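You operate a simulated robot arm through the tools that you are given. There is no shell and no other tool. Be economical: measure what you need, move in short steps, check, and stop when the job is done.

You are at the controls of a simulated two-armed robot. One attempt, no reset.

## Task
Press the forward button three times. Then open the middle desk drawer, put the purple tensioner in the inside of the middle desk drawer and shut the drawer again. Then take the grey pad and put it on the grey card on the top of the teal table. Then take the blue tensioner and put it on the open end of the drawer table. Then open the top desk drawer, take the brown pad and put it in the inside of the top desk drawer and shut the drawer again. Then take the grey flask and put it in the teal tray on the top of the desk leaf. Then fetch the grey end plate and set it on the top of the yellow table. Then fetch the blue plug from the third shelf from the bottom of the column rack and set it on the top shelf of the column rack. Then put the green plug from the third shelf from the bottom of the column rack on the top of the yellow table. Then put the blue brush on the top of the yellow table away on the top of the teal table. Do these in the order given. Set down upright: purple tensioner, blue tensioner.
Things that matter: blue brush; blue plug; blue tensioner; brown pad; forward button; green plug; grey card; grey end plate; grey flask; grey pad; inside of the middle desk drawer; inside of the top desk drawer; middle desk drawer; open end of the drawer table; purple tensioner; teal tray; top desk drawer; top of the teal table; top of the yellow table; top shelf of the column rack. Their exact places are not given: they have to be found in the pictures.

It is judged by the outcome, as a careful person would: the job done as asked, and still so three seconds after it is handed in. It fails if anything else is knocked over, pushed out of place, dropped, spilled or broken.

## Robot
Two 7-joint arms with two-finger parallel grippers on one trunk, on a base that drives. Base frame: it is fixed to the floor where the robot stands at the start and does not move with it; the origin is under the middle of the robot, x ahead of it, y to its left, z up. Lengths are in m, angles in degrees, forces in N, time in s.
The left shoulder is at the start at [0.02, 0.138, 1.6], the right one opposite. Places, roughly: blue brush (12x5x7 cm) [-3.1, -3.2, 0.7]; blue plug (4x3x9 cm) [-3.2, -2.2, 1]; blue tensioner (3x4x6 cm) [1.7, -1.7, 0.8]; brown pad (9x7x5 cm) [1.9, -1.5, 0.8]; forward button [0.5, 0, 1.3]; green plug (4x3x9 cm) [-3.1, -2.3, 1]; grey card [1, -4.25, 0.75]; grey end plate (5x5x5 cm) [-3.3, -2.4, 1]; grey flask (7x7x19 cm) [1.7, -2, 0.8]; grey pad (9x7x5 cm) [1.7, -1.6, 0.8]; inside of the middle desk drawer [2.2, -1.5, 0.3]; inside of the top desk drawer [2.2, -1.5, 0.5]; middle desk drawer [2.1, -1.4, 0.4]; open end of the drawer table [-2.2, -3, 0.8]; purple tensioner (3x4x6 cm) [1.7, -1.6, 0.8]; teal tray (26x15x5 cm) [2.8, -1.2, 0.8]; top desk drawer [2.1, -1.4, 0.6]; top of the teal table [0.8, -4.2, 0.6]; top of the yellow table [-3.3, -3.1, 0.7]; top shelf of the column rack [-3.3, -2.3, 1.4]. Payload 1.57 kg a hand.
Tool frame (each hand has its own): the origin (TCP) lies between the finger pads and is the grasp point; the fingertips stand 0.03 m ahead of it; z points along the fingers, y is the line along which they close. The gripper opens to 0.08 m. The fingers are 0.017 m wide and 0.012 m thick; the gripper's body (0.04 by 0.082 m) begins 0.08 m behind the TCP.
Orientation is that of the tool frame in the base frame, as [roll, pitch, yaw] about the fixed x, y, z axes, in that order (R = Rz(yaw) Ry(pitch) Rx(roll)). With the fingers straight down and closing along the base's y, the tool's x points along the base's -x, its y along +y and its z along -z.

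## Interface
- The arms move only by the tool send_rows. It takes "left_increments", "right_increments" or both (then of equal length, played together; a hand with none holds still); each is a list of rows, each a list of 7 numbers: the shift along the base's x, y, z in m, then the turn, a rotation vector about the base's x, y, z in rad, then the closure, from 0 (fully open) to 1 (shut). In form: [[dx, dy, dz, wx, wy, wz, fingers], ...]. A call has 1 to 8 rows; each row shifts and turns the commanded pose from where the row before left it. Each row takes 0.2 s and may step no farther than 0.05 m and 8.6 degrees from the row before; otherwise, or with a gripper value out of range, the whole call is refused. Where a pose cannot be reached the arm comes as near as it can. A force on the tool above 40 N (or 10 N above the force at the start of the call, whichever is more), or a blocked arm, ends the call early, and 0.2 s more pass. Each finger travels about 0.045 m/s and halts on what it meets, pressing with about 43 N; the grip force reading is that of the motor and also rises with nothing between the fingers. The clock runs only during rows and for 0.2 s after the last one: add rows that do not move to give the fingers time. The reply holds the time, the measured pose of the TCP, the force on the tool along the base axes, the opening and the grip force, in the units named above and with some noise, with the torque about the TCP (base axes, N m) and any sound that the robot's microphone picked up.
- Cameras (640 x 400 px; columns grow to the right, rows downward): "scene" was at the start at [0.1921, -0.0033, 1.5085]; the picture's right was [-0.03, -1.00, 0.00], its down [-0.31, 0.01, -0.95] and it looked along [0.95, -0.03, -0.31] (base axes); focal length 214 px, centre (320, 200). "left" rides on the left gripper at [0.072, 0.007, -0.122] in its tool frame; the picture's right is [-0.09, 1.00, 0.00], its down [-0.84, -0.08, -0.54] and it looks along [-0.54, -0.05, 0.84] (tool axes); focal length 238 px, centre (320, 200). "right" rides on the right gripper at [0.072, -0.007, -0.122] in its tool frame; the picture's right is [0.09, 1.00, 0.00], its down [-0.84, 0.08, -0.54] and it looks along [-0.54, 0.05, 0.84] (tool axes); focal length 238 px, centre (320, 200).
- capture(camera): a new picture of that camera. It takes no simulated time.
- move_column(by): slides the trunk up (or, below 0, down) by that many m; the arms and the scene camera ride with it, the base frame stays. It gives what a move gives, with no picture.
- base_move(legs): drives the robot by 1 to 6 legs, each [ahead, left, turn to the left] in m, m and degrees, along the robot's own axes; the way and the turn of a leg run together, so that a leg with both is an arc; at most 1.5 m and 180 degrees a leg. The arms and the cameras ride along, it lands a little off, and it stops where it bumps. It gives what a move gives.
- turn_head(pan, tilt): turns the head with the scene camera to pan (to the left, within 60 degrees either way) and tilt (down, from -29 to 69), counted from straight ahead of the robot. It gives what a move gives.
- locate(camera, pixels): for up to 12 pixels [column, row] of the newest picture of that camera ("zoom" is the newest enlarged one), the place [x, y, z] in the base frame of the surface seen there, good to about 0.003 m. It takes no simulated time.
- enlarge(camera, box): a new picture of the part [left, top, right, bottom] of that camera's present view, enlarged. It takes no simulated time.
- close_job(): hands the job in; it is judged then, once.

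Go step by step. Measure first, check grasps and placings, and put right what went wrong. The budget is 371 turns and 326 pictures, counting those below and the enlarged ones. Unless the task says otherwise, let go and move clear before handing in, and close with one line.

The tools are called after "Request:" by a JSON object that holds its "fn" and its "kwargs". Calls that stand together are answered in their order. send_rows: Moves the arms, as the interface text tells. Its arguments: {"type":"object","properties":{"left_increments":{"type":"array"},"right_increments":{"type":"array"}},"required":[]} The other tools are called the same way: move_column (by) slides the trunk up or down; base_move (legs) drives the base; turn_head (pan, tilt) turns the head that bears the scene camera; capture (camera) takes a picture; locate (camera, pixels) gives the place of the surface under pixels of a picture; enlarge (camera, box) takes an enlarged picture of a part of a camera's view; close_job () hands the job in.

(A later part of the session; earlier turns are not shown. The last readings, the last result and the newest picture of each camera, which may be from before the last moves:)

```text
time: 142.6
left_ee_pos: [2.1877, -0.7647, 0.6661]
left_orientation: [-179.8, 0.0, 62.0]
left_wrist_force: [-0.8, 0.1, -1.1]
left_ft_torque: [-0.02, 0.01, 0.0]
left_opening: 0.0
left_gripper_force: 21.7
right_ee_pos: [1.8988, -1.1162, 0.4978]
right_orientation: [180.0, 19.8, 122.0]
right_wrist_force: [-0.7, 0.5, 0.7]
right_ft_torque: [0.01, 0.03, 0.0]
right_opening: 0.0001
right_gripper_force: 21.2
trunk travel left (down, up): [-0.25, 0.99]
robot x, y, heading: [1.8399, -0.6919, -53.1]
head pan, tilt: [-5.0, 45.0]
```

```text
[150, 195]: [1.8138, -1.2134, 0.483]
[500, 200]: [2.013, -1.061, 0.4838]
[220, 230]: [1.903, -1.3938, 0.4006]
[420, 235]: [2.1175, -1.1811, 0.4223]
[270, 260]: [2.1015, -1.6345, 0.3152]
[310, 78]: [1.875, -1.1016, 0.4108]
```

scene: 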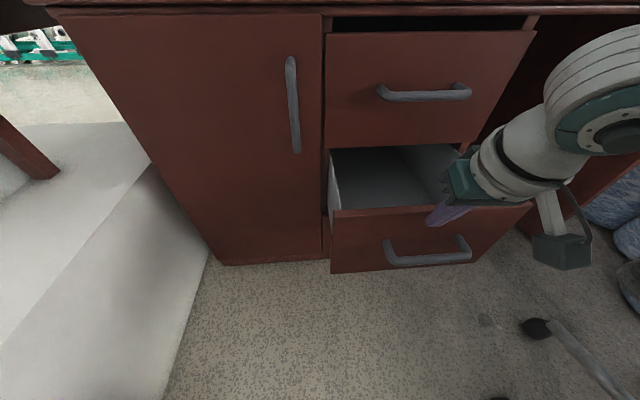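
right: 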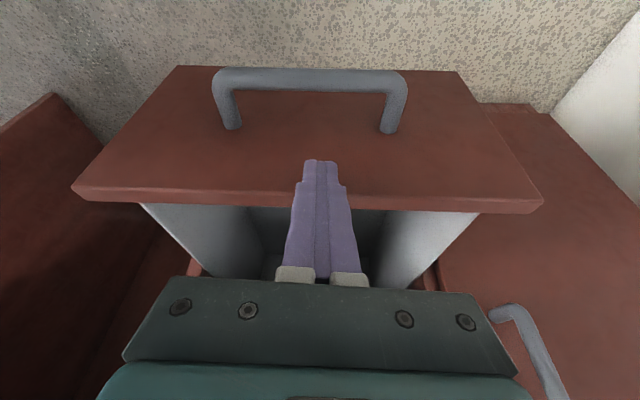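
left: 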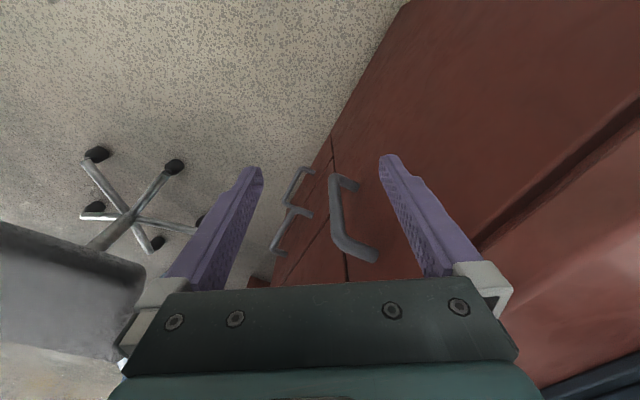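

Interior floor z=0.297, opened 17 cm. Now raise the trunk, straighten the hand and drive forward to fetch the tensioner.

Request:
{"fn": "send_rows", "kwargs": {"right_increments": [[0, 0, 0.03, 0.0988, 0.0617, 0, 0.3], [0, 0, 0.03, 0.0988, 0.0617, 0, 0.3], [0, 0, 0.03, 0.0988, 0.0617, 0, 0.3]]}}

Request:
{"fn": "move_column", "kwargs": {"by": 0.35}}

Request:
{"fn": "base_move", "kwargs": {"legs": [[0.14, 0, 0]]}}

```text
time: 143.4
left_ee_pos: [2.1878, -0.7642, 0.6666]
left_orientation: [-179.9, 0.1, 61.9]
left_wrist_force: [0.0, 0.2, 0.4]
left_ft_torque: [-0.02, 0.0, -0.05]
left_opening: 0.0
left_gripper_force: 21.3
right_ee_pos: [1.9027, -1.1167, 0.5855]
right_orientation: [180.0, -0.2, 122.1]
right_wrist_force: [0.1, 0.5, -0.4]
right_ft_torque: [0.02, 0.01, 0.03]
right_opening: 0.056
right_gripper_force: 0.1
trunk travel left (down, up): [-0.25, 0.99]
robot x, y, heading: [1.8449, -0.6909, -53.7]
head pan, tilt: [-5.0, 45.0]
```

```text
time: 146.8
left_ee_pos: [2.1871, -0.7632, 1.0164]
left_orientation: [-179.8, 0.0, 61.9]
left_wrist_force: [-0.2, 0.0, 0.8]
left_ft_torque: [-0.03, -0.02, -0.01]
left_opening: 0.0
left_gripper_force: 21.3
right_ee_pos: [1.8998, -1.1159, 0.9364]
right_orientation: [-180.0, -0.1, 122.0]
right_wrist_force: [0.2, -0.8, -0.1]
right_ft_torque: [0.02, 0.02, 0.04]
right_opening: 0.0562
right_gripper_force: 0.2
trunk travel left (down, up): [-0.6, 0.64]
robot x, y, heading: [1.8427, -0.6912, -53.4]
head pan, tilt: [-5.0, 45.0]
```

```text
time: 148.1
left_ee_pos: [2.2745, -0.8757, 1.0152]
left_orientation: [-179.9, 0.0, 62.3]
left_wrist_force: [0.5, 0.3, 0.4]
left_ft_torque: [-0.01, 0.02, -0.01]
left_opening: 0.0
left_gripper_force: 21.5
right_ee_pos: [1.9882, -1.2308, 0.9349]
right_orientation: [-180.0, -0.1, 122.1]
right_wrist_force: [-0.7, 0.3, -0.5]
right_ft_torque: [-0.01, -0.01, -0.02]
right_opening: 0.0558
right_gripper_force: 0.1
trunk travel left (down, up): [-0.6, 0.64]
robot x, y, heading: [1.9264, -0.8066, -53.0]
head pan, tilt: [-5.0, 45.0]
```

Request:
{"fn": "base_move", "kwargs": {"legs": [[0.035, 0, 0]]}}

Request:
{"fn": "send_rows", "kwargs": {"right_increments": [[0.037, 0.003, 0, 0, 0, 0, 0.3], [0.037, 0.003, 0, 0, 0, 0, 0.3], [0.037, 0.003, 0, 0, 0, 0, 0.3]]}}

Request:
{"fn": "capture", "kwargs": {"camera": "right"}}

```text
time: 149.0
left_ee_pos: [2.2943, -0.9045, 1.0155]
left_orientation: [-179.9, 0.1, 62.4]
left_wrist_force: [0.1, -0.5, -0.5]
left_ft_torque: [-0.02, -0.05, 0.0]
left_opening: 0.0002
left_gripper_force: 20.6
right_ee_pos: [2.0092, -1.2585, 0.9351]
right_orientation: [179.9, -0.1, 122.2]
right_wrist_force: [0.6, -0.1, 0.7]
right_ft_torque: [-0.03, -0.02, 0.0]
right_opening: 0.0561
right_gripper_force: 0.0
trunk travel left (down, up): [-0.6, 0.64]
robot x, y, heading: [1.9457, -0.8329, -53.0]
head pan, tilt: [-5.0, 45.0]
```

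```text
time: 149.8
left_ee_pos: [2.2952, -0.9037, 1.0162]
left_orientation: [-179.8, -0.1, 62.3]
left_wrist_force: [-0.4, 0.3, -0.9]
left_ft_torque: [0.04, 0.01, 0.02]
left_opening: 0.0
left_gripper_force: 21.2
right_ee_pos: [2.1231, -1.2489, 0.9346]
right_orientation: [-179.9, -0.1, 122.4]
right_wrist_force: [-0.2, 0.2, -0.6]
right_ft_torque: [0.01, -0.01, -0.03]
right_opening: 0.056
right_gripper_force: 0.2
trunk travel left (down, up): [-0.6, 0.64]
robot x, y, heading: [1.9466, -0.8327, -52.9]
head pan, tilt: [-5.0, 45.0]
```

```text
254 pictures are left
```

right: 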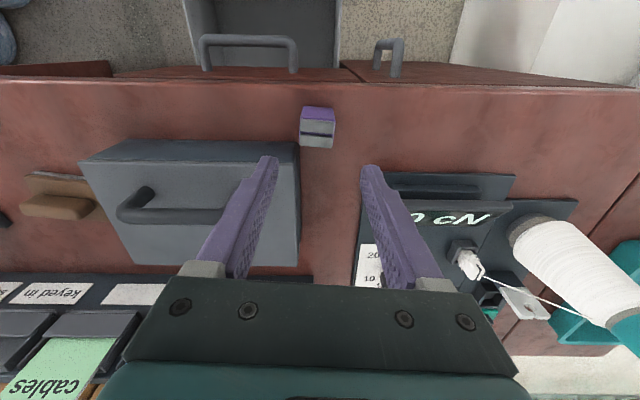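

Tensioner is beneath the gripper. Descend, grip, lift.

Request:
{"fn": "send_rows", "kwargs": {"right_increments": [[-0.001, -0.001, -0.04, 0, 0, 0, 0.3], [0, 0, -0.04, 0, 0, 0, 0.3], [0, 0, -0.03, 0, 0, 0, 0.3], [0, 0, 0, 0, 0, 0, 0.8], [0, 0, 0, 0, 0, 0, 1], [0, 0, 0, 0, 0, 0, 1], [0, 0, 0, 0, 0, 0, 1]]}}

Request:
{"fn": "send_rows", "kwargs": {"right_increments": [[0, 0, 0.03, 0, 0, 0, 1], [0, 0, 0.04, 0, 0, 0, 1], [0, 0, 0.03, 0, 0, 0, 1]]}}

Request:
{"fn": "capture", "kwargs": {"camera": "right"}}

```text
time: 151.4
left_ee_pos: [2.2949, -0.9042, 1.0159]
left_orientation: [-179.8, 0.0, 62.3]
left_wrist_force: [0.0, 0.3, 0.1]
left_ft_torque: [0.01, -0.02, 0.0]
left_opening: 0.0001
left_gripper_force: 21.1
right_ee_pos: [2.115, -1.2478, 0.8249]
right_orientation: [-179.9, -0.2, 122.2]
right_wrist_force: [0.4, 0.7, 0.3]
right_ft_torque: [0.02, -0.01, -0.02]
right_opening: 0.0352
right_gripper_force: 38.1
right hand out of reach, approached as far as the arm can: row 3
trunk travel left (down, up): [-0.6, 0.64]
robot x, y, heading: [1.9476, -0.8328, -53.1]
head pan, tilt: [-5.0, 45.0]
```

```text
time: 152.2
left_ee_pos: [2.2936, -0.9041, 1.0154]
left_orientation: [-179.8, 0.0, 62.4]
left_wrist_force: [-0.1, 0.1, 0.0]
left_ft_torque: [0.0, 0.0, 0.04]
left_opening: 0.0
left_gripper_force: 21.3
right_ee_pos: [2.1182, -1.248, 0.9256]
right_orientation: [-180.0, -0.3, 122.3]
right_wrist_force: [-0.3, -0.1, -0.7]
right_ft_torque: [0.02, 0.02, 0.01]
right_opening: 0.035
right_gripper_force: 41.9
trunk travel left (down, up): [-0.6, 0.64]
robot x, y, heading: [1.9473, -0.8317, -53.0]
head pan, tilt: [-5.0, 45.0]
```

```text
253 pictures are left
```

right: 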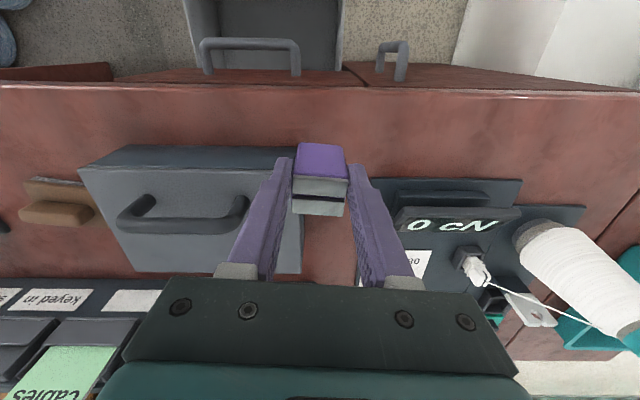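

Held. Back up 14 cm and shift the hand over the open drawer, then lower the trunk.

Request:
{"fn": "base_move", "kwargs": {"legs": [[-0.15, 0, 0]]}}

Request:
{"fn": "send_rows", "kwargs": {"right_increments": [[-0.027, -0.02, 0, 0, 0, 0, 1], [-0.027, -0.02, 0, 0, 0, 0, 1], [-0.027, -0.02, 0.01, 0, 0, 0, 1]]}}

Request:
{"fn": "move_column", "kwargs": {"by": -0.33}}

Request:
{"fn": "capture", "kwargs": {"camera": "right"}}

```text
time: 153.6
left_ee_pos: [2.204, -0.7857, 1.0145]
left_orientation: [-179.9, 0.0, 62.0]
left_wrist_force: [0.3, -0.9, 0.3]
left_ft_torque: [-0.04, -0.01, 0.02]
left_opening: 0.0
left_gripper_force: 21.5
right_ee_pos: [2.0265, -1.1286, 0.9251]
right_orientation: [180.0, -0.1, 122.1]
right_wrist_force: [0.9, 0.0, -1.6]
right_ft_torque: [0.0, 0.02, 0.04]
right_opening: 0.0348
right_gripper_force: 42.0
trunk travel left (down, up): [-0.6, 0.64]
robot x, y, heading: [1.8561, -0.7121, -53.3]
head pan, tilt: [-5.0, 45.0]
```

```text
time: 154.4
left_ee_pos: [2.2055, -0.7858, 1.0158]
left_orientation: [-179.8, 0.1, 62.0]
left_wrist_force: [-0.2, 0.6, -0.7]
left_ft_torque: [0.03, 0.01, 0.0]
left_opening: 0.0002
left_gripper_force: 20.9
right_ee_pos: [1.9446, -1.1902, 0.936]
right_orientation: [-180.0, -0.2, 122.0]
right_wrist_force: [0.3, 0.3, -1.5]
right_ft_torque: [0.0, 0.03, 0.0]
right_opening: 0.0347
right_gripper_force: 42.5
trunk travel left (down, up): [-0.6, 0.64]
robot x, y, heading: [1.8595, -0.7086, -53.2]
head pan, tilt: [-5.0, 45.0]
```

```text
time: 157.6
left_ee_pos: [2.2033, -0.7857, 0.6863]
left_orientation: [-179.8, 0.1, 62.0]
left_wrist_force: [-0.4, -1.5, 0.4]
left_ft_torque: [0.0, 0.03, 0.0]
left_opening: 0.0
left_gripper_force: 21.3
right_ee_pos: [1.946, -1.1915, 0.6068]
right_orientation: [179.9, 0.0, 122.0]
right_wrist_force: [-0.3, 0.3, -0.9]
right_ft_torque: [0.03, -0.01, 0.0]
right_opening: 0.035
right_gripper_force: 43.0
trunk travel left (down, up): [-0.27, 0.97]
robot x, y, heading: [1.8592, -0.7126, -53.3]
head pan, tilt: [-5.0, 45.0]
```

```text
252 pictures are left
```

right: 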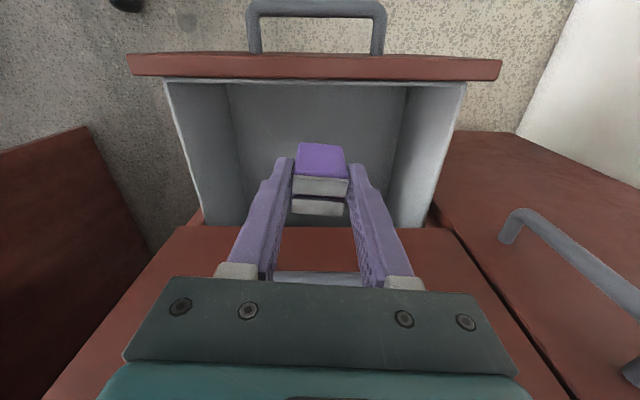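

The tensioner is over the drawer. Lower it partway in, then push the front panel out further by backing the base 7 cm.

Request:
{"fn": "send_rows", "kwargs": {"right_increments": [[0, 0, -0.04, 0, 0, 0, 1], [0, 0, -0.04, 0, 0, 0, 1], [0, 0, -0.04, 0, 0, 0, 1], [0, 0, -0.025, 0, 0, 0, 1]]}}

Request:
{"fn": "capture", "kwargs": {"camera": "right"}}

```text
time: 158.6
left_ee_pos: [2.2039, -0.7856, 0.6862]
left_orientation: [-179.8, 0.0, 62.0]
left_wrist_force: [0.1, -0.4, 0.0]
left_ft_torque: [-0.01, 0.01, -0.01]
left_opening: 0.0
left_gripper_force: 20.9
right_ee_pos: [1.9435, -1.1851, 0.4723]
right_orientation: [179.9, -0.1, 122.0]
right_wrist_force: [0.2, 0.2, -0.1]
right_ft_torque: [0.04, -0.01, 0.01]
right_opening: 0.0347
right_gripper_force: 42.1
right hand out of reach, approached as far as the arm can: row 4
trunk travel left (down, up): [-0.27, 0.97]
robot x, y, heading: [1.8547, -0.7132, -53.2]
head pan, tilt: [-5.0, 45.0]
```

```text
251 pictures are left
```

right: 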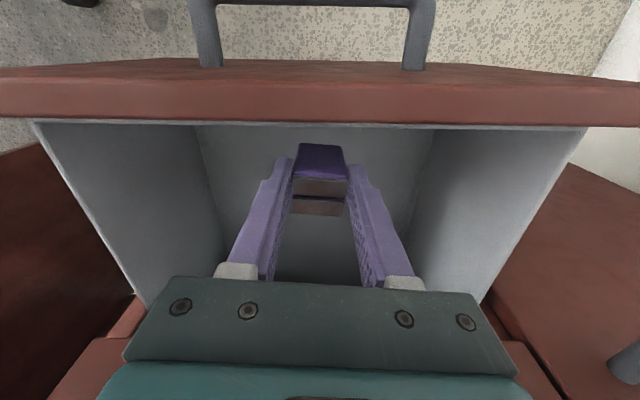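

Request:
{"fn": "base_move", "kwargs": {"legs": [[-0.09, 0, 0]]}}

Request:
{"fn": "capture", "kwargs": {"camera": "right"}}

```text
time: 159.7
left_ee_pos: [2.1484, -0.7116, 0.6855]
left_orientation: [-179.8, 0.2, 61.9]
left_wrist_force: [-0.9, 0.3, -0.1]
left_ft_torque: [0.01, -0.02, 0.01]
left_opening: 0.0
left_gripper_force: 21.5
right_ee_pos: [1.8867, -1.1115, 0.4729]
right_orientation: [180.0, -0.1, 121.9]
right_wrist_force: [0.0, -0.1, -1.8]
right_ft_torque: [-0.03, 0.0, -0.02]
right_opening: 0.0352
right_gripper_force: 41.7
trunk travel left (down, up): [-0.27, 0.97]
robot x, y, heading: [1.7971, -0.6429, -53.1]
head pan, tilt: [-5.0, 45.0]
```

```text
250 pictures are left
```

right: 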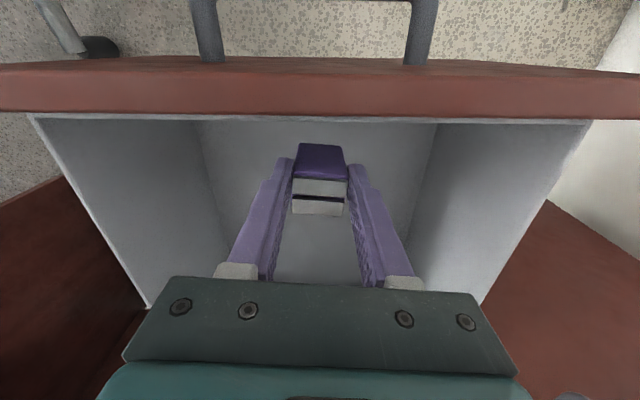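

The drawer came out further. Move forward 6 cm to be clear of the panel, then lower with the trunk.

Request:
{"fn": "base_move", "kwargs": {"legs": [[0.065, 0, 0]]}}

Request:
{"fn": "move_column", "kwargs": {"by": -0.08}}

Request:
{"fn": "capture", "kwargs": {"camera": "right"}}

```text
time: 160.7
left_ee_pos: [2.1853, -0.7652, 0.6845]
left_orientation: [-179.9, 0.0, 61.8]
left_wrist_force: [1.2, 0.1, -0.5]
left_ft_torque: [0.01, 0.0, -0.01]
left_opening: 0.0
left_gripper_force: 21.0
right_ee_pos: [1.9226, -1.1635, 0.4738]
right_orientation: [180.0, -0.2, 121.7]
right_wrist_force: [0.0, 0.0, -0.5]
right_ft_torque: [0.0, 0.02, -0.01]
right_opening: 0.0352
right_gripper_force: 42.5
trunk travel left (down, up): [-0.27, 0.97]
robot x, y, heading: [1.8405, -0.6911, -53.4]
head pan, tilt: [-5.0, 45.0]
```

```text
time: 161.9
left_ee_pos: [2.1861, -0.7656, 0.6052]
left_orientation: [-179.7, 0.0, 61.8]
left_wrist_force: [0.6, 0.0, 1.3]
left_ft_torque: [-0.01, 0.04, -0.01]
left_opening: 0.0
left_gripper_force: 21.5
right_ee_pos: [1.9234, -1.1628, 0.393]
right_orientation: [-179.9, -0.2, 121.8]
right_wrist_force: [-0.1, -0.1, -0.7]
right_ft_torque: [0.0, 0.05, 0.01]
right_opening: 0.0351
right_gripper_force: 41.7
trunk travel left (down, up): [-0.19, 1.05]
robot x, y, heading: [1.841, -0.6938, -53.5]
head pan, tilt: [-5.0, 45.0]
```

```text
249 pictures are left
```

right: 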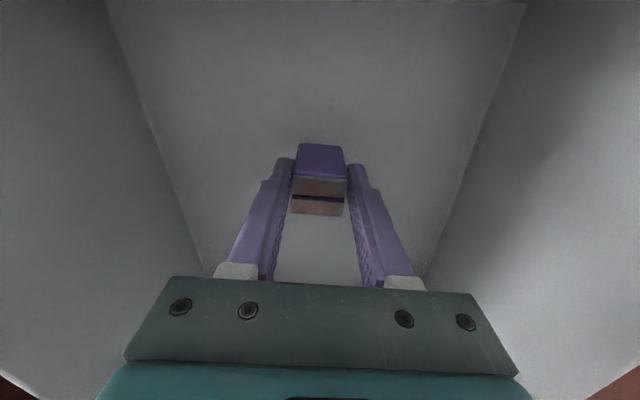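

Inside the drawer. Lower the final 3 cm and release.

Request:
{"fn": "move_column", "kwargs": {"by": -0.029}}

Request:
{"fn": "send_rows", "kwargs": {"right_increments": [[0, 0, -0.002, 0, 0, 0, 1], [0, 0, 0, 0, 0, 0, 0.8], [0, 0, 0, 0, 0, 0, 0.4], [0, 0, 0, 0, 0, 0, 0.3], [0, 0, 0, 0, 0, 0, 0.3]]}}

Request:
{"fn": "capture", "kwargs": {"camera": "right"}}

```text
time: 162.6
left_ee_pos: [2.1872, -0.7647, 0.5768]
left_orientation: [-179.8, 0.0, 61.8]
left_wrist_force: [0.6, -0.1, 0.3]
left_ft_torque: [0.0, 0.0, -0.03]
left_opening: 0.0
left_gripper_force: 21.3
right_ee_pos: [1.9229, -1.1623, 0.3645]
right_orientation: [179.9, -0.1, 121.7]
right_wrist_force: [0.0, 0.2, -0.5]
right_ft_torque: [0.05, -0.02, 0.01]
right_opening: 0.035
right_gripper_force: 42.5
trunk travel left (down, up): [-0.161, 1.079]
robot x, y, heading: [1.8406, -0.691, -53.5]
head pan, tilt: [-5.0, 45.0]
```

```text
time: 163.8
left_ee_pos: [2.1863, -0.7642, 0.577]
left_orientation: [-179.8, 0.0, 61.9]
left_wrist_force: [0.7, 0.1, 1.0]
left_ft_torque: [0.02, -0.02, 0.01]
left_opening: 0.0
left_gripper_force: 21.4
right_ee_pos: [1.9227, -1.1618, 0.3619]
right_orientation: [-179.9, -0.2, 121.7]
right_wrist_force: [0.0, 0.1, 1.0]
right_ft_torque: [0.01, 0.01, 0.01]
right_opening: 0.0559
right_gripper_force: 0.0
trunk travel left (down, up): [-0.161, 1.079]
robot x, y, heading: [1.8395, -0.6913, -53.1]
head pan, tilt: [-5.0, 45.0]
```

```text
248 pictures are left
```

right: 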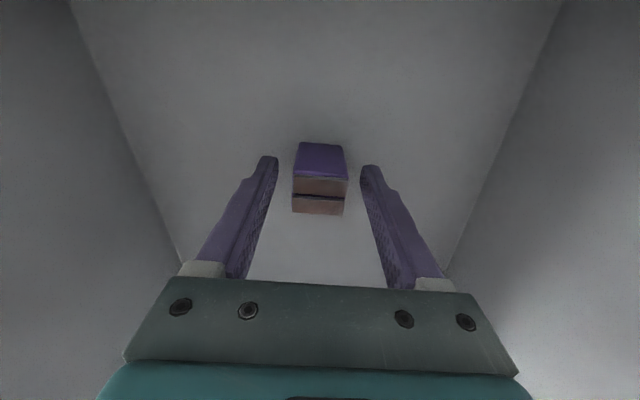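

Tensioner stands upright in the drawer. Raise out, back off, tilt the closed fingers to push the drawer shut.

Request:
{"fn": "move_column", "kwargs": {"by": 0.2}}

Request:
{"fn": "base_move", "kwargs": {"legs": [[-0.2, 0, 0]]}}

Request:
{"fn": "send_rows", "kwargs": {"right_increments": [[0, 0, 0, -0.0988, -0.0617, 0, 1], [0, 0, 0, -0.0988, -0.0617, 0, 1], [0, 0, 0, -0.0988, -0.0617, 0, 1], [0, 0, 0, 0, 0, 0, 1]]}}

Request:
{"fn": "capture", "kwargs": {"camera": "right"}}

```text
time: 166.0
left_ee_pos: [2.1869, -0.7656, 0.7776]
left_orientation: [-179.8, 0.0, 61.9]
left_wrist_force: [0.0, 0.1, 1.4]
left_ft_torque: [0.02, 0.02, 0.03]
left_opening: 0.0
left_gripper_force: 21.5
right_ee_pos: [1.9234, -1.1628, 0.5628]
right_orientation: [-179.9, -0.2, 121.7]
right_wrist_force: [-0.6, 0.3, 0.2]
right_ft_torque: [0.01, -0.02, -0.01]
right_opening: 0.0559
right_gripper_force: 0.0
trunk travel left (down, up): [-0.361, 0.879]
robot x, y, heading: [1.8425, -0.6923, -53.1]
head pan, tilt: [-5.0, 45.0]
```

```text
time: 167.6
left_ee_pos: [2.0671, -0.6023, 0.7767]
left_orientation: [-179.8, 0.1, 61.8]
left_wrist_force: [-0.9, -0.2, -0.3]
left_ft_torque: [-0.03, -0.01, -0.02]
left_opening: 0.0
left_gripper_force: 21.8
right_ee_pos: [1.8032, -1.0007, 0.5614]
right_orientation: [179.9, -0.2, 121.7]
right_wrist_force: [-0.3, -0.2, 0.2]
right_ft_torque: [-0.01, -0.01, 0.02]
right_opening: 0.0559
right_gripper_force: 0.1
trunk travel left (down, up): [-0.361, 0.879]
robot x, y, heading: [1.7188, -0.5269, -53.2]
head pan, tilt: [-5.0, 45.0]
```

```text
time: 168.6
left_ee_pos: [2.0679, -0.6039, 0.7773]
left_orientation: [-179.9, 0.2, 61.7]
left_wrist_force: [-0.2, 0.7, -0.2]
left_ft_torque: [-0.02, 0.01, 0.02]
left_opening: 0.0002
left_gripper_force: 21.5
right_ee_pos: [1.804, -1.0016, 0.5628]
right_orientation: [179.9, 20.0, 121.7]
right_wrist_force: [-0.9, -0.9, 0.6]
right_ft_torque: [0.0, 0.0, -0.03]
right_opening: 0.0003
right_gripper_force: 17.9
trunk travel left (down, up): [-0.361, 0.879]
robot x, y, heading: [1.7217, -0.5282, -53.5]
head pan, tilt: [-5.0, 45.0]
```

```text
247 pictures are left
```

right: 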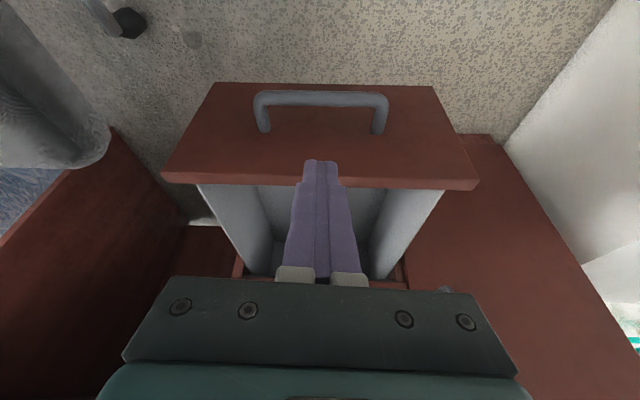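

Request:
{"fn": "locate", "kwargs": {"camera": "right", "pixels": [[270, 99], [370, 99], [320, 98], [220, 150], [420, 150], [315, 150]]}}

```text
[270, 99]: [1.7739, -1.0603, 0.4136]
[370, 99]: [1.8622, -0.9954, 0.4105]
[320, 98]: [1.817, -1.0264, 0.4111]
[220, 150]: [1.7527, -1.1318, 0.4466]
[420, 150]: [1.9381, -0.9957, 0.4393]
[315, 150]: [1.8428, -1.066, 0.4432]
```

Bar is at depth −0.325; the fingers are just in front. Step back 3 cm, lower to the bar, then push forward with the base.

Request:
{"fn": "send_rows", "kwargs": {"right_increments": [[-0.018, 0.024, 0, 0, 0, 0, 1]]}}

Request:
{"fn": "move_column", "kwargs": {"by": -0.138}}

Request:
{"fn": "base_move", "kwargs": {"legs": [[0.15, 0, 0]]}}

Request:
{"fn": "capture", "kwargs": {"camera": "right"}}

```text
time: 169.0
left_ee_pos: [2.0654, -0.6032, 0.7764]
left_orientation: [-179.8, 0.1, 61.8]
left_wrist_force: [-0.6, -0.1, 1.0]
left_ft_torque: [-0.04, -0.01, 0.04]
left_opening: 0.0001
left_gripper_force: 21.4
right_ee_pos: [1.7857, -0.9753, 0.5626]
right_orientation: [180.0, 19.9, 121.7]
right_wrist_force: [0.0, 0.5, -0.2]
right_ft_torque: [-0.06, -0.01, -0.01]
right_opening: 0.0001
right_gripper_force: 20.9
trunk travel left (down, up): [-0.361, 0.879]
robot x, y, heading: [1.7227, -0.525, -53.5]
head pan, tilt: [-5.0, 45.0]
```

```text
time: 170.7
left_ee_pos: [2.0682, -0.6032, 0.6383]
left_orientation: [-179.8, 0.2, 61.8]
left_wrist_force: [-0.2, -0.1, 0.4]
left_ft_torque: [0.0, -0.01, 0.03]
left_opening: 0.0
left_gripper_force: 21.6
right_ee_pos: [1.7857, -0.9743, 0.4255]
right_orientation: [179.9, 19.9, 121.7]
right_wrist_force: [0.2, 0.0, -0.7]
right_ft_torque: [-0.02, -0.02, 0.03]
right_opening: 0.0
right_gripper_force: 21.4
trunk travel left (down, up): [-0.223, 1.017]
robot x, y, heading: [1.719, -0.5229, -53.5]
head pan, tilt: [-5.0, 45.0]
```

```text
time: 172.0
left_ee_pos: [2.1567, -0.7251, 0.6392]
left_orientation: [-179.8, 0.2, 61.6]
left_wrist_force: [0.6, 0.6, -0.2]
left_ft_torque: [0.0, -0.02, 0.01]
left_opening: 0.0
left_gripper_force: 21.6
right_ee_pos: [1.8723, -1.0951, 0.4259]
right_orientation: [179.9, 20.0, 121.6]
right_wrist_force: [-0.2, -0.4, 0.1]
right_ft_torque: [-0.01, 0.04, 0.0]
right_opening: 0.0
right_gripper_force: 21.3
trunk travel left (down, up): [-0.223, 1.017]
robot x, y, heading: [1.8129, -0.6476, -53.5]
head pan, tilt: [-5.0, 45.0]
```

```text
246 pictures are left
```

right: 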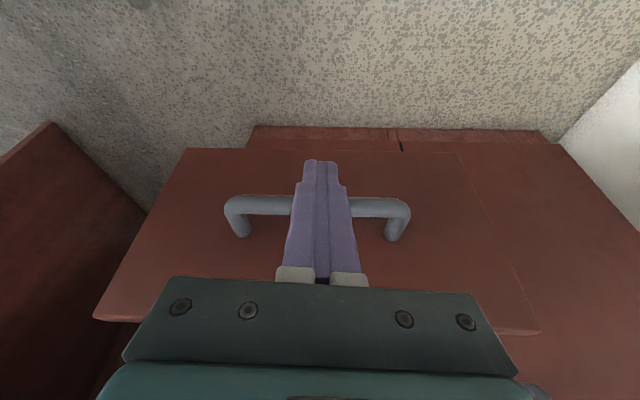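

The drawer is closing. Push 15 cm more.

Request:
{"fn": "base_move", "kwargs": {"legs": [[0.155, 0, 0]]}}

Request:
{"fn": "send_rows", "kwargs": {"right_increments": [[0.003, -0.004, 0, 0, 0, 0, 1], [0.003, -0.004, 0, 0, 0, 0, 1], [0.003, -0.004, 0, 0, 0, 0, 1], [0.003, -0.004, 0, 0, 0, 0, 1]]}}

Request:
{"fn": "capture", "kwargs": {"camera": "right"}}

```text
time: 173.4
left_ee_pos: [2.2478, -0.8515, 0.6381]
left_orientation: [-179.9, 0.0, 61.3]
left_wrist_force: [-0.2, -0.1, 0.5]
left_ft_torque: [0.02, 0.01, -0.05]
left_opening: 0.0
left_gripper_force: 21.3
right_ee_pos: [1.9643, -1.2216, 0.4255]
right_orientation: [179.9, 19.8, 121.3]
right_wrist_force: [0.2, -0.3, -0.1]
right_ft_torque: [-0.02, 0.01, 0.0]
right_opening: 0.0
right_gripper_force: 20.8
trunk travel left (down, up): [-0.223, 1.017]
robot x, y, heading: [1.8999, -0.7722, -54.0]
head pan, tilt: [-5.0, 45.0]
```

```text
time: 174.4
left_ee_pos: [2.2467, -0.849, 0.6371]
left_orientation: [-179.6, -0.1, 61.3]
left_wrist_force: [-0.2, 0.0, -0.3]
left_ft_torque: [0.0, -0.01, 0.01]
left_opening: 0.0001
left_gripper_force: 21.3
right_ee_pos: [1.9719, -1.2338, 0.4216]
right_orientation: [-179.9, 19.5, 121.3]
right_wrist_force: [-6.5, 7.8, -2.3]
right_ft_torque: [0.14, 0.22, 0.02]
right_opening: 0.0001
right_gripper_force: 21.5
trunk travel left (down, up): [-0.223, 1.017]
robot x, y, heading: [1.9032, -0.7733, -54.2]
head pan, tilt: [-5.0, 45.0]
```

```text
245 pictures are left
```

right: 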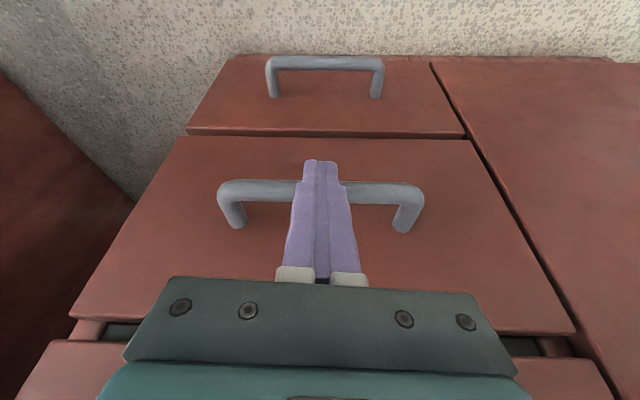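

The drawer pressed shut (10 N reaction). Back away, raise the trunk, and straighten the hand; next is the grey pad.

Request:
{"fn": "base_move", "kwargs": {"legs": [[-0.2, 0, 0]]}}

Request:
{"fn": "send_rows", "kwargs": {"right_increments": [[0, 0, 0.03, 0.0988, 0.0617, 0, 0], [0, 0, 0.03, 0.0988, 0.0617, 0, 0], [0, 0, 0.03, 0.0988, 0.0617, 0, 0]]}}

Request:
{"fn": "move_column", "kwargs": {"by": 0.5}}

Request:
{"fn": "turn_head", "kwargs": {"pan": -30, "tilt": 40}}

Request:
{"fn": "capture", "kwargs": {"camera": "scene"}}

```text
time: 176.0
left_ee_pos: [2.1329, -0.6927, 0.6387]
left_orientation: [-179.7, 0.1, 61.8]
left_wrist_force: [-0.5, -0.1, 0.3]
left_ft_torque: [0.01, 0.0, -0.01]
left_opening: 0.0
left_gripper_force: 21.3
right_ee_pos: [1.8655, -1.0797, 0.4239]
right_orientation: [180.0, 20.0, 121.7]
right_wrist_force: [0.0, 0.0, 0.4]
right_ft_torque: [-0.02, -0.03, 0.02]
right_opening: 0.0
right_gripper_force: 20.9
trunk travel left (down, up): [-0.223, 1.017]
robot x, y, heading: [1.7854, -0.6181, -53.8]
head pan, tilt: [-5.0, 45.0]
```

```text
time: 176.8
left_ee_pos: [2.1329, -0.6918, 0.6393]
left_orientation: [-179.9, 0.1, 61.8]
left_wrist_force: [-1.0, -0.5, 0.2]
left_ft_torque: [0.04, 0.01, 0.0]
left_opening: 0.0
left_gripper_force: 21.6
right_ee_pos: [1.8635, -1.0805, 0.5146]
right_orientation: [180.0, -0.1, 121.7]
right_wrist_force: [0.2, 0.1, -0.6]
right_ft_torque: [0.0, 0.06, 0.0]
right_opening: 0.0678
right_gripper_force: 0.0
trunk travel left (down, up): [-0.223, 1.017]
robot x, y, heading: [1.788, -0.6185, -53.6]
head pan, tilt: [-5.0, 45.0]
```

```text
refused: 0.5 is not a number from -0.4 to 0.4
```

```text
time: 177.7
left_ee_pos: [2.1322, -0.6916, 0.6387]
left_orientation: [-179.8, 0.1, 61.7]
left_wrist_force: [0.3, -0.3, -0.1]
left_ft_torque: [0.0, -0.01, -0.02]
left_opening: 0.0
left_gripper_force: 21.1
right_ee_pos: [1.8626, -1.0805, 0.5135]
right_orientation: [-180.0, -0.2, 121.7]
right_wrist_force: [-1.0, -0.4, 0.0]
right_ft_torque: [-0.02, -0.03, 0.04]
right_opening: 0.0802
right_gripper_force: 0.1
trunk travel left (down, up): [-0.223, 1.017]
robot x, y, heading: [1.7888, -0.6146, -53.7]
head pan, tilt: [-30.0, 40.0]
```

```text
244 pictures are left
```

scene: 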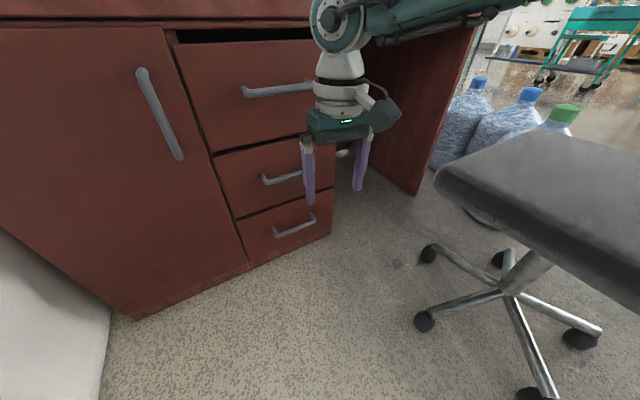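

Drawer shut flush. Raise the trunk and look right at the bottles and the far aisle.

Request:
{"fn": "move_column", "kwargs": {"by": 0.4}}

Request:
{"fn": "move_column", "kwargs": {"by": 0.15}}

Request:
{"fn": "turn_head", "kwargs": {"pan": -40, "tilt": 40}}

Request:
{"fn": "capture", "kwargs": {"camera": "scene"}}

```text
time: 181.5
left_ee_pos: [2.1324, -0.6917, 1.039]
left_orientation: [-179.8, 0.1, 61.7]
left_wrist_force: [-0.8, 0.4, 0.3]
left_ft_torque: [-0.01, -0.01, -0.01]
left_opening: 0.0004
left_gripper_force: 20.6
right_ee_pos: [1.8623, -1.0797, 0.9135]
right_orientation: [-180.0, -0.1, 121.7]
right_wrist_force: [0.6, -0.2, 0.3]
right_ft_torque: [0.0, 0.01, 0.01]
right_opening: 0.0802
right_gripper_force: 0.1
trunk travel left (down, up): [-0.623, 0.617]
robot x, y, heading: [1.7869, -0.6171, -53.6]
head pan, tilt: [-30.0, 40.0]
```

```text
time: 183.3
left_ee_pos: [2.1329, -0.6913, 1.1892]
left_orientation: [-179.8, 0.1, 61.8]
left_wrist_force: [0.6, -0.3, 0.0]
left_ft_torque: [-0.03, -0.02, -0.02]
left_opening: 0.0001
left_gripper_force: 21.5
right_ee_pos: [1.8629, -1.0803, 1.0633]
right_orientation: [-180.0, -0.1, 121.6]
right_wrist_force: [-0.4, -0.3, 0.7]
right_ft_torque: [-0.01, 0.03, 0.01]
right_opening: 0.0799
right_gripper_force: 0.0
trunk travel left (down, up): [-0.773, 0.467]
robot x, y, heading: [1.7879, -0.618, -53.3]
head pan, tilt: [-30.0, 40.0]
```

```text
time: 184.0
left_ee_pos: [2.1323, -0.6917, 1.1894]
left_orientation: [-179.8, 0.1, 61.9]
left_wrist_force: [0.6, -0.3, 0.1]
left_ft_torque: [0.01, -0.03, -0.02]
left_opening: 0.0
left_gripper_force: 21.3
right_ee_pos: [1.863, -1.0807, 1.0632]
right_orientation: [-180.0, -0.1, 121.7]
right_wrist_force: [1.1, -0.2, 0.1]
right_ft_torque: [0.03, 0.0, 0.0]
right_opening: 0.0804
right_gripper_force: 0.0
trunk travel left (down, up): [-0.773, 0.467]
robot x, y, heading: [1.7858, -0.6172, -53.3]
head pan, tilt: [-40.0, 40.0]
```

```text
243 pictures are left
```

scene: 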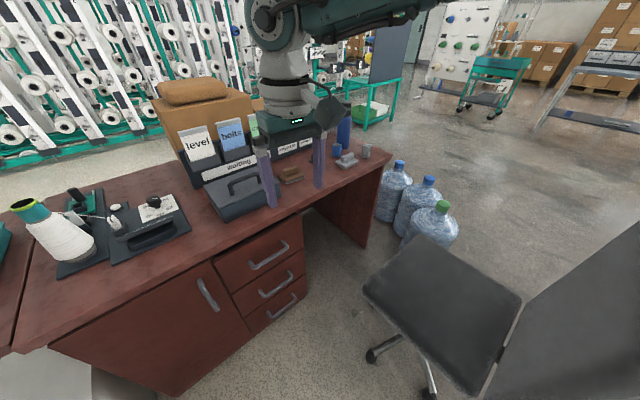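

Request:
{"fn": "locate", "kwargs": {"camera": "scene", "pixels": [[443, 206], [429, 181], [399, 164], [430, 225], [410, 205], [390, 195], [375, 195], [388, 155], [380, 100], [500, 65], [365, 290], [520, 300]]}}

```text
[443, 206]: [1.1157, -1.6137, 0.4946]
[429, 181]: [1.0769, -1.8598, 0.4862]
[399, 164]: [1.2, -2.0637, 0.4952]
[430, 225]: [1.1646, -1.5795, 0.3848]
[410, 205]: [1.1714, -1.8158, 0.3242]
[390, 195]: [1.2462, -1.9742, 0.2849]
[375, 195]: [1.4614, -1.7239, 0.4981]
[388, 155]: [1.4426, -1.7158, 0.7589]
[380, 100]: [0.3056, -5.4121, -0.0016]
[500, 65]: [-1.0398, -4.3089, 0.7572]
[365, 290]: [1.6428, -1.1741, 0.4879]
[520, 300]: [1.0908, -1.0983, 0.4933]
```

Bottles block the desk's right end, so the grey pad is best taken from the front with the right arm. Pull the hand in a little and drive up to the desk near along 0.72.

Request:
{"fn": "send_rows", "kwargs": {"right_increments": [[-0.03, 0.04, 0, 0, 0, 0, 0], [-0.03, 0.04, 0, 0, 0, 0, 0]]}}

Request:
{"fn": "base_move", "kwargs": {"legs": [[0.48, -0.1, 0], [0, -0.12, 0]]}}

Request:
{"fn": "capture", "kwargs": {"camera": "right"}}

Request:
{"fn": "capture", "kwargs": {"camera": "scene"}}

```text
time: 184.6
left_ee_pos: [2.1323, -0.6915, 1.188]
left_orientation: [-179.8, 0.1, 61.8]
left_wrist_force: [1.0, 0.2, -0.2]
left_ft_torque: [-0.02, 0.01, 0.01]
left_opening: 0.0003
left_gripper_force: 21.3
right_ee_pos: [1.8038, -1.0012, 1.0639]
right_orientation: [-180.0, -0.2, 121.6]
right_wrist_force: [0.0, 0.2, 0.2]
right_ft_torque: [0.01, 0.02, 0.01]
right_opening: 0.0797
right_gripper_force: 0.0
trunk travel left (down, up): [-0.773, 0.467]
robot x, y, heading: [1.7867, -0.6189, -53.5]
head pan, tilt: [-40.0, 40.0]
```

```text
time: 188.3
left_ee_pos: [2.2426, -1.215, 1.1886]
left_orientation: [-179.9, 0.1, 61.2]
left_wrist_force: [0.8, -0.1, 0.0]
left_ft_torque: [0.0, -0.01, 0.03]
left_opening: 0.0001
left_gripper_force: 21.3
right_ee_pos: [1.9103, -1.5197, 1.0639]
right_orientation: [-180.0, -0.1, 121.0]
right_wrist_force: [0.0, 0.6, -0.2]
right_ft_torque: [0.03, -0.01, 0.0]
right_opening: 0.0799
right_gripper_force: 0.0
trunk travel left (down, up): [-0.773, 0.467]
robot x, y, heading: [1.898, -1.1374, -54.2]
head pan, tilt: [-40.0, 40.0]
```

```text
242 pictures are left
```

right: 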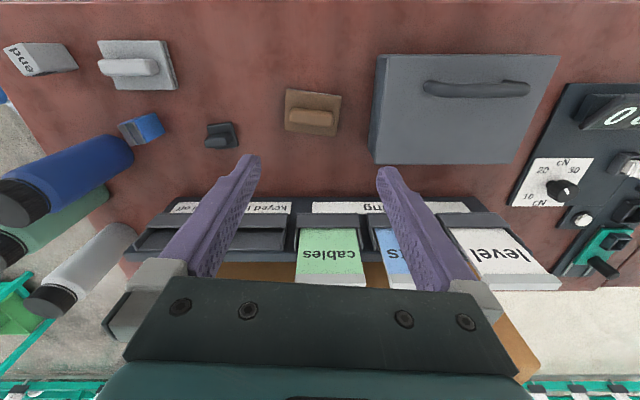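

```text
241 pictures are left
```

scene: 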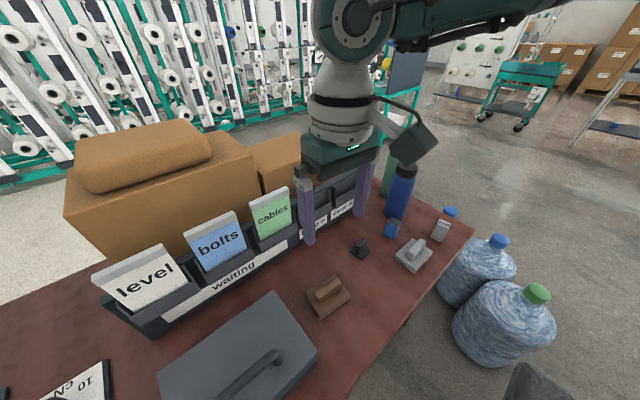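

Request:
{"fn": "enlarge", "kwargs": {"camera": "right", "box": [70, 20, 230, 160]}}

Request:
{"fn": "locate", "kwargs": {"camera": "zoom", "pixels": [[115, 185], [350, 195], [120, 210], [352, 222], [240, 190], [110, 92], [390, 92], [435, 295], [175, 300], [250, 270]]}}

```text
2.86 times, centred on (150, 90) of right
```

zoom: 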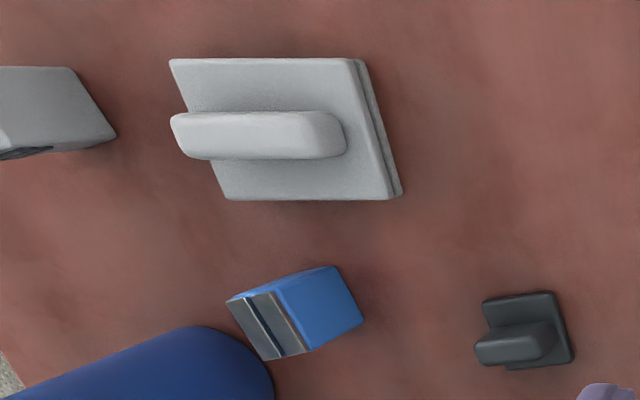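

```text
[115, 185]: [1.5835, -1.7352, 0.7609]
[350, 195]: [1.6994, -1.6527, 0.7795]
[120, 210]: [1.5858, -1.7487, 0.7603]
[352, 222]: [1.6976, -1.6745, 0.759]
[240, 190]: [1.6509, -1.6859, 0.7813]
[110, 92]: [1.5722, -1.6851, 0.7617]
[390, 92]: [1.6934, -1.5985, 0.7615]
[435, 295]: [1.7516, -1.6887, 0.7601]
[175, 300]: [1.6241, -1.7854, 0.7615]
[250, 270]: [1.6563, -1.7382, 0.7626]
```

Request:
{"fn": "locate", "kwargs": {"camera": "zoom", "pixels": [[178, 125], [325, 122], [250, 125], [190, 150], [330, 150], [250, 140], [175, 65], [350, 65], [390, 192], [232, 192], [275, 300], [250, 310]]}}

```text
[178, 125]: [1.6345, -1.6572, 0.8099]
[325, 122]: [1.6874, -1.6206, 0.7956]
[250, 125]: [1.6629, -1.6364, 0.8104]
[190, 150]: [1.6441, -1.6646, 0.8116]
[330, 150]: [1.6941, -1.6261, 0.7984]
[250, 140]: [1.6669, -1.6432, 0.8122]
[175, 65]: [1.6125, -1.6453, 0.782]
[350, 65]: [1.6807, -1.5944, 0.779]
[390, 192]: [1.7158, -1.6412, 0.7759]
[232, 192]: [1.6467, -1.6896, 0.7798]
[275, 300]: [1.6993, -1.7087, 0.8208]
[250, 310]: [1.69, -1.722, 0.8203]
```

Pad handle is 6.5 cm long along the desk direction, centre (1.664,-1.642), top z 0.812. Move above it with yaw aligned.

Request:
{"fn": "send_rows", "kwargs": {"right_increments": [[-0.041, -0.0203, 0, 0, 0, 0.033, 0], [-0.041, -0.0203, 0, 0, 0, 0.033, 0], [-0.041, -0.0203, 0, 0, 0, 0.033, 0], [-0.041, -0.0203, 0, 0, 0, 0, 0], [-0.041, -0.0203, 0, 0, 0, 0, 0], [-0.041, -0.0203, 0, 0, 0, 0, 0]]}}

Request:
{"fn": "move_column", "kwargs": {"by": -0.15}}

Request:
{"fn": "capture", "kwargs": {"camera": "right"}}

```text
time: 189.8
left_ee_pos: [2.2443, -1.2151, 1.1889]
left_orientation: [-179.9, 0.1, 61.2]
left_wrist_force: [-0.3, 0.0, -0.2]
left_ft_torque: [0.01, 0.01, -0.02]
left_opening: 0.0001
left_gripper_force: 21.1
right_ee_pos: [1.7177, -1.6144, 1.0644]
right_orientation: [180.0, -0.1, 126.8]
right_wrist_force: [0.1, 1.1, -0.1]
right_ft_torque: [-0.01, -0.01, -0.02]
right_opening: 0.08
right_gripper_force: 0.0
right hand out of reach, approached as far as the arm can: row 5, 6
trunk travel left (down, up): [-0.773, 0.467]
robot x, y, heading: [1.9011, -1.1366, -54.2]
head pan, tilt: [-40.0, 40.0]
```

```text
time: 191.5
left_ee_pos: [2.2439, -1.2151, 1.04]
left_orientation: [-179.8, 0.0, 61.3]
left_wrist_force: [0.1, 0.0, -0.1]
left_ft_torque: [-0.01, 0.0, 0.03]
left_opening: 0.0
left_gripper_force: 21.5
right_ee_pos: [1.7175, -1.6142, 0.9147]
right_orientation: [-180.0, -0.2, 126.8]
right_wrist_force: [0.8, -0.8, 0.1]
right_ft_torque: [0.03, 0.01, -0.02]
right_opening: 0.0802
right_gripper_force: 0.0
trunk travel left (down, up): [-0.623, 0.617]
robot x, y, heading: [1.8979, -1.137, -53.9]
head pan, tilt: [-40.0, 40.0]
```

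```text
239 pictures are left
```

right: 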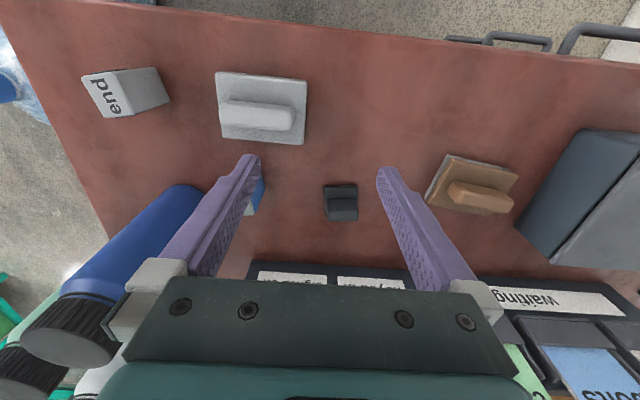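

I'm 6 cm short. Lower the shoulder relative to the hand (better reach) and shift the base right 3 cm.

Request:
{"fn": "send_rows", "kwargs": {"right_increments": [[0, 0, 0.04, 0, 0, 0, 0], [0, 0, 0.04, 0, 0, 0, 0], [0, 0, 0.03, 0, 0, 0, 0]]}}

Request:
{"fn": "move_column", "kwargs": {"by": -0.12}}

Request:
{"fn": "base_move", "kwargs": {"legs": [[0.01, -0.03, 0]]}}

Request:
{"fn": "send_rows", "kwargs": {"right_increments": [[-0.01, -0.01, 0, 0, 0, 0, 0]]}}

```text
time: 192.3
left_ee_pos: [2.2437, -1.2149, 1.0387]
left_orientation: [-179.9, 0.0, 61.1]
left_wrist_force: [-0.2, -0.5, 1.1]
left_ft_torque: [0.0, 0.02, 0.03]
left_opening: 0.0
left_gripper_force: 21.4
right_ee_pos: [1.7195, -1.613, 1.0224]
right_orientation: [180.0, -0.3, 126.8]
right_wrist_force: [-0.4, 0.6, 0.4]
right_ft_torque: [-0.03, -0.03, 0.03]
right_opening: 0.08
right_gripper_force: 0.1
trunk travel left (down, up): [-0.623, 0.617]
robot x, y, heading: [1.8965, -1.1338, -54.0]
head pan, tilt: [-40.0, 40.0]
```

```text
time: 193.8
left_ee_pos: [2.2436, -1.2165, 0.9194]
left_orientation: [-179.8, 0.2, 61.2]
left_wrist_force: [0.8, 0.0, 0.7]
left_ft_torque: [-0.03, -0.02, 0.02]
left_opening: 0.0
left_gripper_force: 21.4
right_ee_pos: [1.7195, -1.6142, 0.9034]
right_orientation: [180.0, -0.2, 126.8]
right_wrist_force: [-0.1, 0.0, 0.4]
right_ft_torque: [-0.02, 0.01, 0.0]
right_opening: 0.0803
right_gripper_force: 0.0
trunk travel left (down, up): [-0.503, 0.737]
robot x, y, heading: [1.8996, -1.1353, -54.2]
head pan, tilt: [-40.0, 40.0]
```

```text
time: 194.6
left_ee_pos: [2.2244, -1.2407, 0.918]
left_orientation: [-179.9, 0.1, 61.1]
left_wrist_force: [0.6, -0.4, 0.3]
left_ft_torque: [0.04, 0.03, -0.02]
left_opening: 0.0
left_gripper_force: 20.9
right_ee_pos: [1.7002, -1.6377, 0.9025]
right_orientation: [-179.9, -0.1, 126.9]
right_wrist_force: [-0.4, -0.3, -0.5]
right_ft_torque: [0.0, 0.0, 0.0]
right_opening: 0.0804
right_gripper_force: 0.0
trunk travel left (down, up): [-0.503, 0.737]
robot x, y, heading: [1.8757, -1.1611, -54.2]
head pan, tilt: [-40.0, 40.0]
```

```text
time: 195.0
left_ee_pos: [2.2243, -1.2408, 0.9185]
left_orientation: [-179.9, 0.1, 61.1]
left_wrist_force: [-0.3, 0.2, -0.3]
left_ft_torque: [-0.03, -0.01, -0.02]
left_opening: 0.0001
left_gripper_force: 20.9
right_ee_pos: [1.6961, -1.6433, 0.9035]
right_orientation: [-179.9, -0.2, 126.7]
right_wrist_force: [0.6, -0.2, 0.1]
right_ft_torque: [-0.04, -0.03, -0.03]
right_opening: 0.0799
right_gripper_force: 0.1
right hand out of reach, approached as far as the arm can: row 1
trunk travel left (down, up): [-0.503, 0.737]
robot x, y, heading: [1.8817, -1.1629, -54.1]
head pan, tilt: [-40.0, 40.0]
```

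Reach is limited; a 15° tilt of the tool toward the desk gives slack. Apply it and move over the pad.

Request:
{"fn": "send_rows", "kwargs": {"right_increments": [[0, 0, 0, -0.105, -0.078, 0, 0], [0, 0, 0, -0.105, -0.078, 0, 0], [-0.016, 0.001, 0, 0, 0, 0, 0], [-0.0165, 0.001, 0, 0, 0, 0, 0]]}}

Request:
{"fn": "capture", "kwargs": {"camera": "right"}}

```text
time: 196.0
left_ee_pos: [2.2248, -1.2409, 0.9191]
left_orientation: [-179.9, 0.0, 61.0]
left_wrist_force: [0.2, -0.2, 0.3]
left_ft_torque: [-0.01, 0.0, 0.01]
left_opening: 0.0
left_gripper_force: 21.5
right_ee_pos: [1.6827, -1.6361, 0.9039]
right_orientation: [-179.7, 14.9, 126.6]
right_wrist_force: [-0.4, 0.2, 0.2]
right_ft_torque: [0.01, 0.0, 0.02]
right_opening: 0.0798
right_gripper_force: 0.1
right hand out of reach, approached as far as the arm can: row 3, 4
trunk travel left (down, up): [-0.503, 0.737]
robot x, y, heading: [1.8808, -1.1654, -54.4]
head pan, tilt: [-40.0, 40.0]
```

```text
238 pictures are left
```

right: 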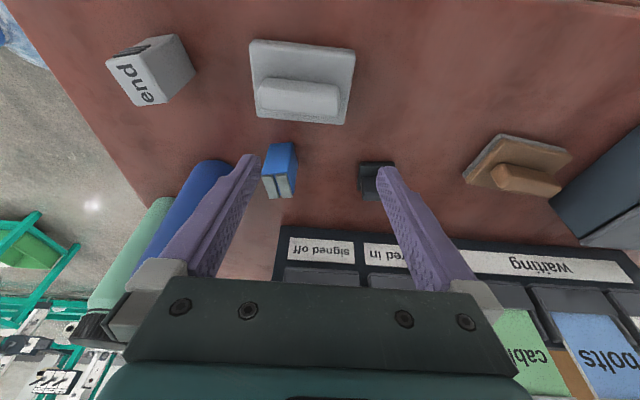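

Still a couple of centimetres short. Nudge the base ahead 3.5 cm and right 4 cm.

Request:
{"fn": "base_move", "kwargs": {"legs": [[0.035, 0, 0], [0, -0.04, 0]]}}

Request:
{"fn": "capture", "kwargs": {"camera": "right"}}

```text
time: 197.4
left_ee_pos: [2.2138, -1.2929, 0.9189]
left_orientation: [-179.9, 0.2, 61.0]
left_wrist_force: [0.7, -0.5, -0.1]
left_ft_torque: [0.02, -0.02, -0.02]
left_opening: 0.0001
left_gripper_force: 21.7
right_ee_pos: [1.6711, -1.6856, 0.9025]
right_orientation: [-179.7, 14.8, 126.7]
right_wrist_force: [-0.6, -0.1, 0.5]
right_ft_torque: [-0.02, 0.01, 0.01]
right_opening: 0.08
right_gripper_force: 0.1
trunk travel left (down, up): [-0.503, 0.737]
robot x, y, heading: [1.8682, -1.2154, -54.1]
head pan, tilt: [-40.0, 40.0]
```

```text
237 pictures are left
```

right: 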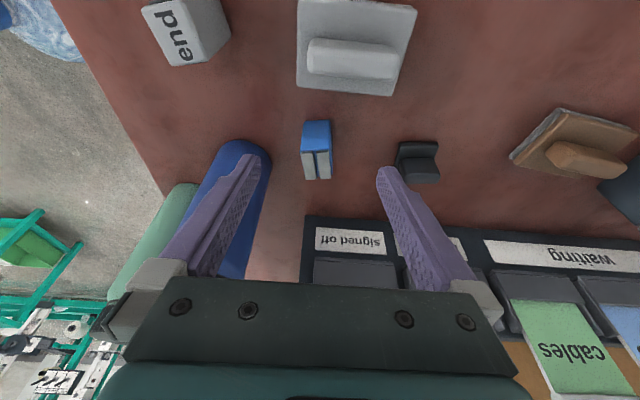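

Now within reach. Straighten the tool and move above the pad handle.

Request:
{"fn": "send_rows", "kwargs": {"right_increments": [[-0.004, 0.022, 0, 0, 0, 0, 0], [-0.0036, 0.022, 0, 0.105, 0.078, 0, 0], [0, 0, 0, 0.1, 0.075, 0, 0]]}}

Request:
{"fn": "capture", "kwargs": {"camera": "right"}}

```text
time: 198.2
left_ee_pos: [2.2131, -1.2937, 0.9188]
left_orientation: [-179.8, 0.1, 61.1]
left_wrist_force: [0.4, -0.2, -0.8]
left_ft_torque: [0.02, 0.0, 0.02]
left_opening: 0.0
left_gripper_force: 21.0
right_ee_pos: [1.664, -1.6424, 0.9026]
right_orientation: [-179.6, 0.0, 126.4]
right_wrist_force: [0.4, 0.7, 0.9]
right_ft_torque: [-0.01, -0.01, -0.01]
right_opening: 0.0799
right_gripper_force: 0.2
trunk travel left (down, up): [-0.503, 0.737]
robot x, y, heading: [1.8662, -1.2156, -54.1]
head pan, tilt: [-40.0, 40.0]
```

```text
236 pictures are left
```

right: 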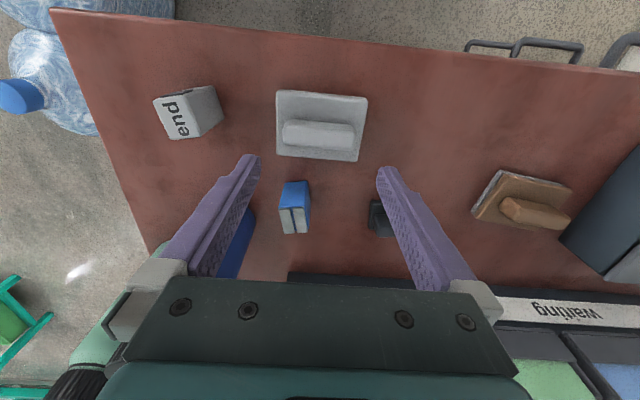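

Request:
{"fn": "locate", "kwargs": {"camera": "right", "pixels": [[287, 130], [318, 127], [318, 140], [350, 133], [318, 133], [295, 95], [345, 155]]}}

```text
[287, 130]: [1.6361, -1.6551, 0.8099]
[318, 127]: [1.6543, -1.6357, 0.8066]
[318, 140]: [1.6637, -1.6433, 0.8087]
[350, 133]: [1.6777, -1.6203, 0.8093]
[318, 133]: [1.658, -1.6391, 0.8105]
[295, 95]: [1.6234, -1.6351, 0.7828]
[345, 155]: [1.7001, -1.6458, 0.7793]
```

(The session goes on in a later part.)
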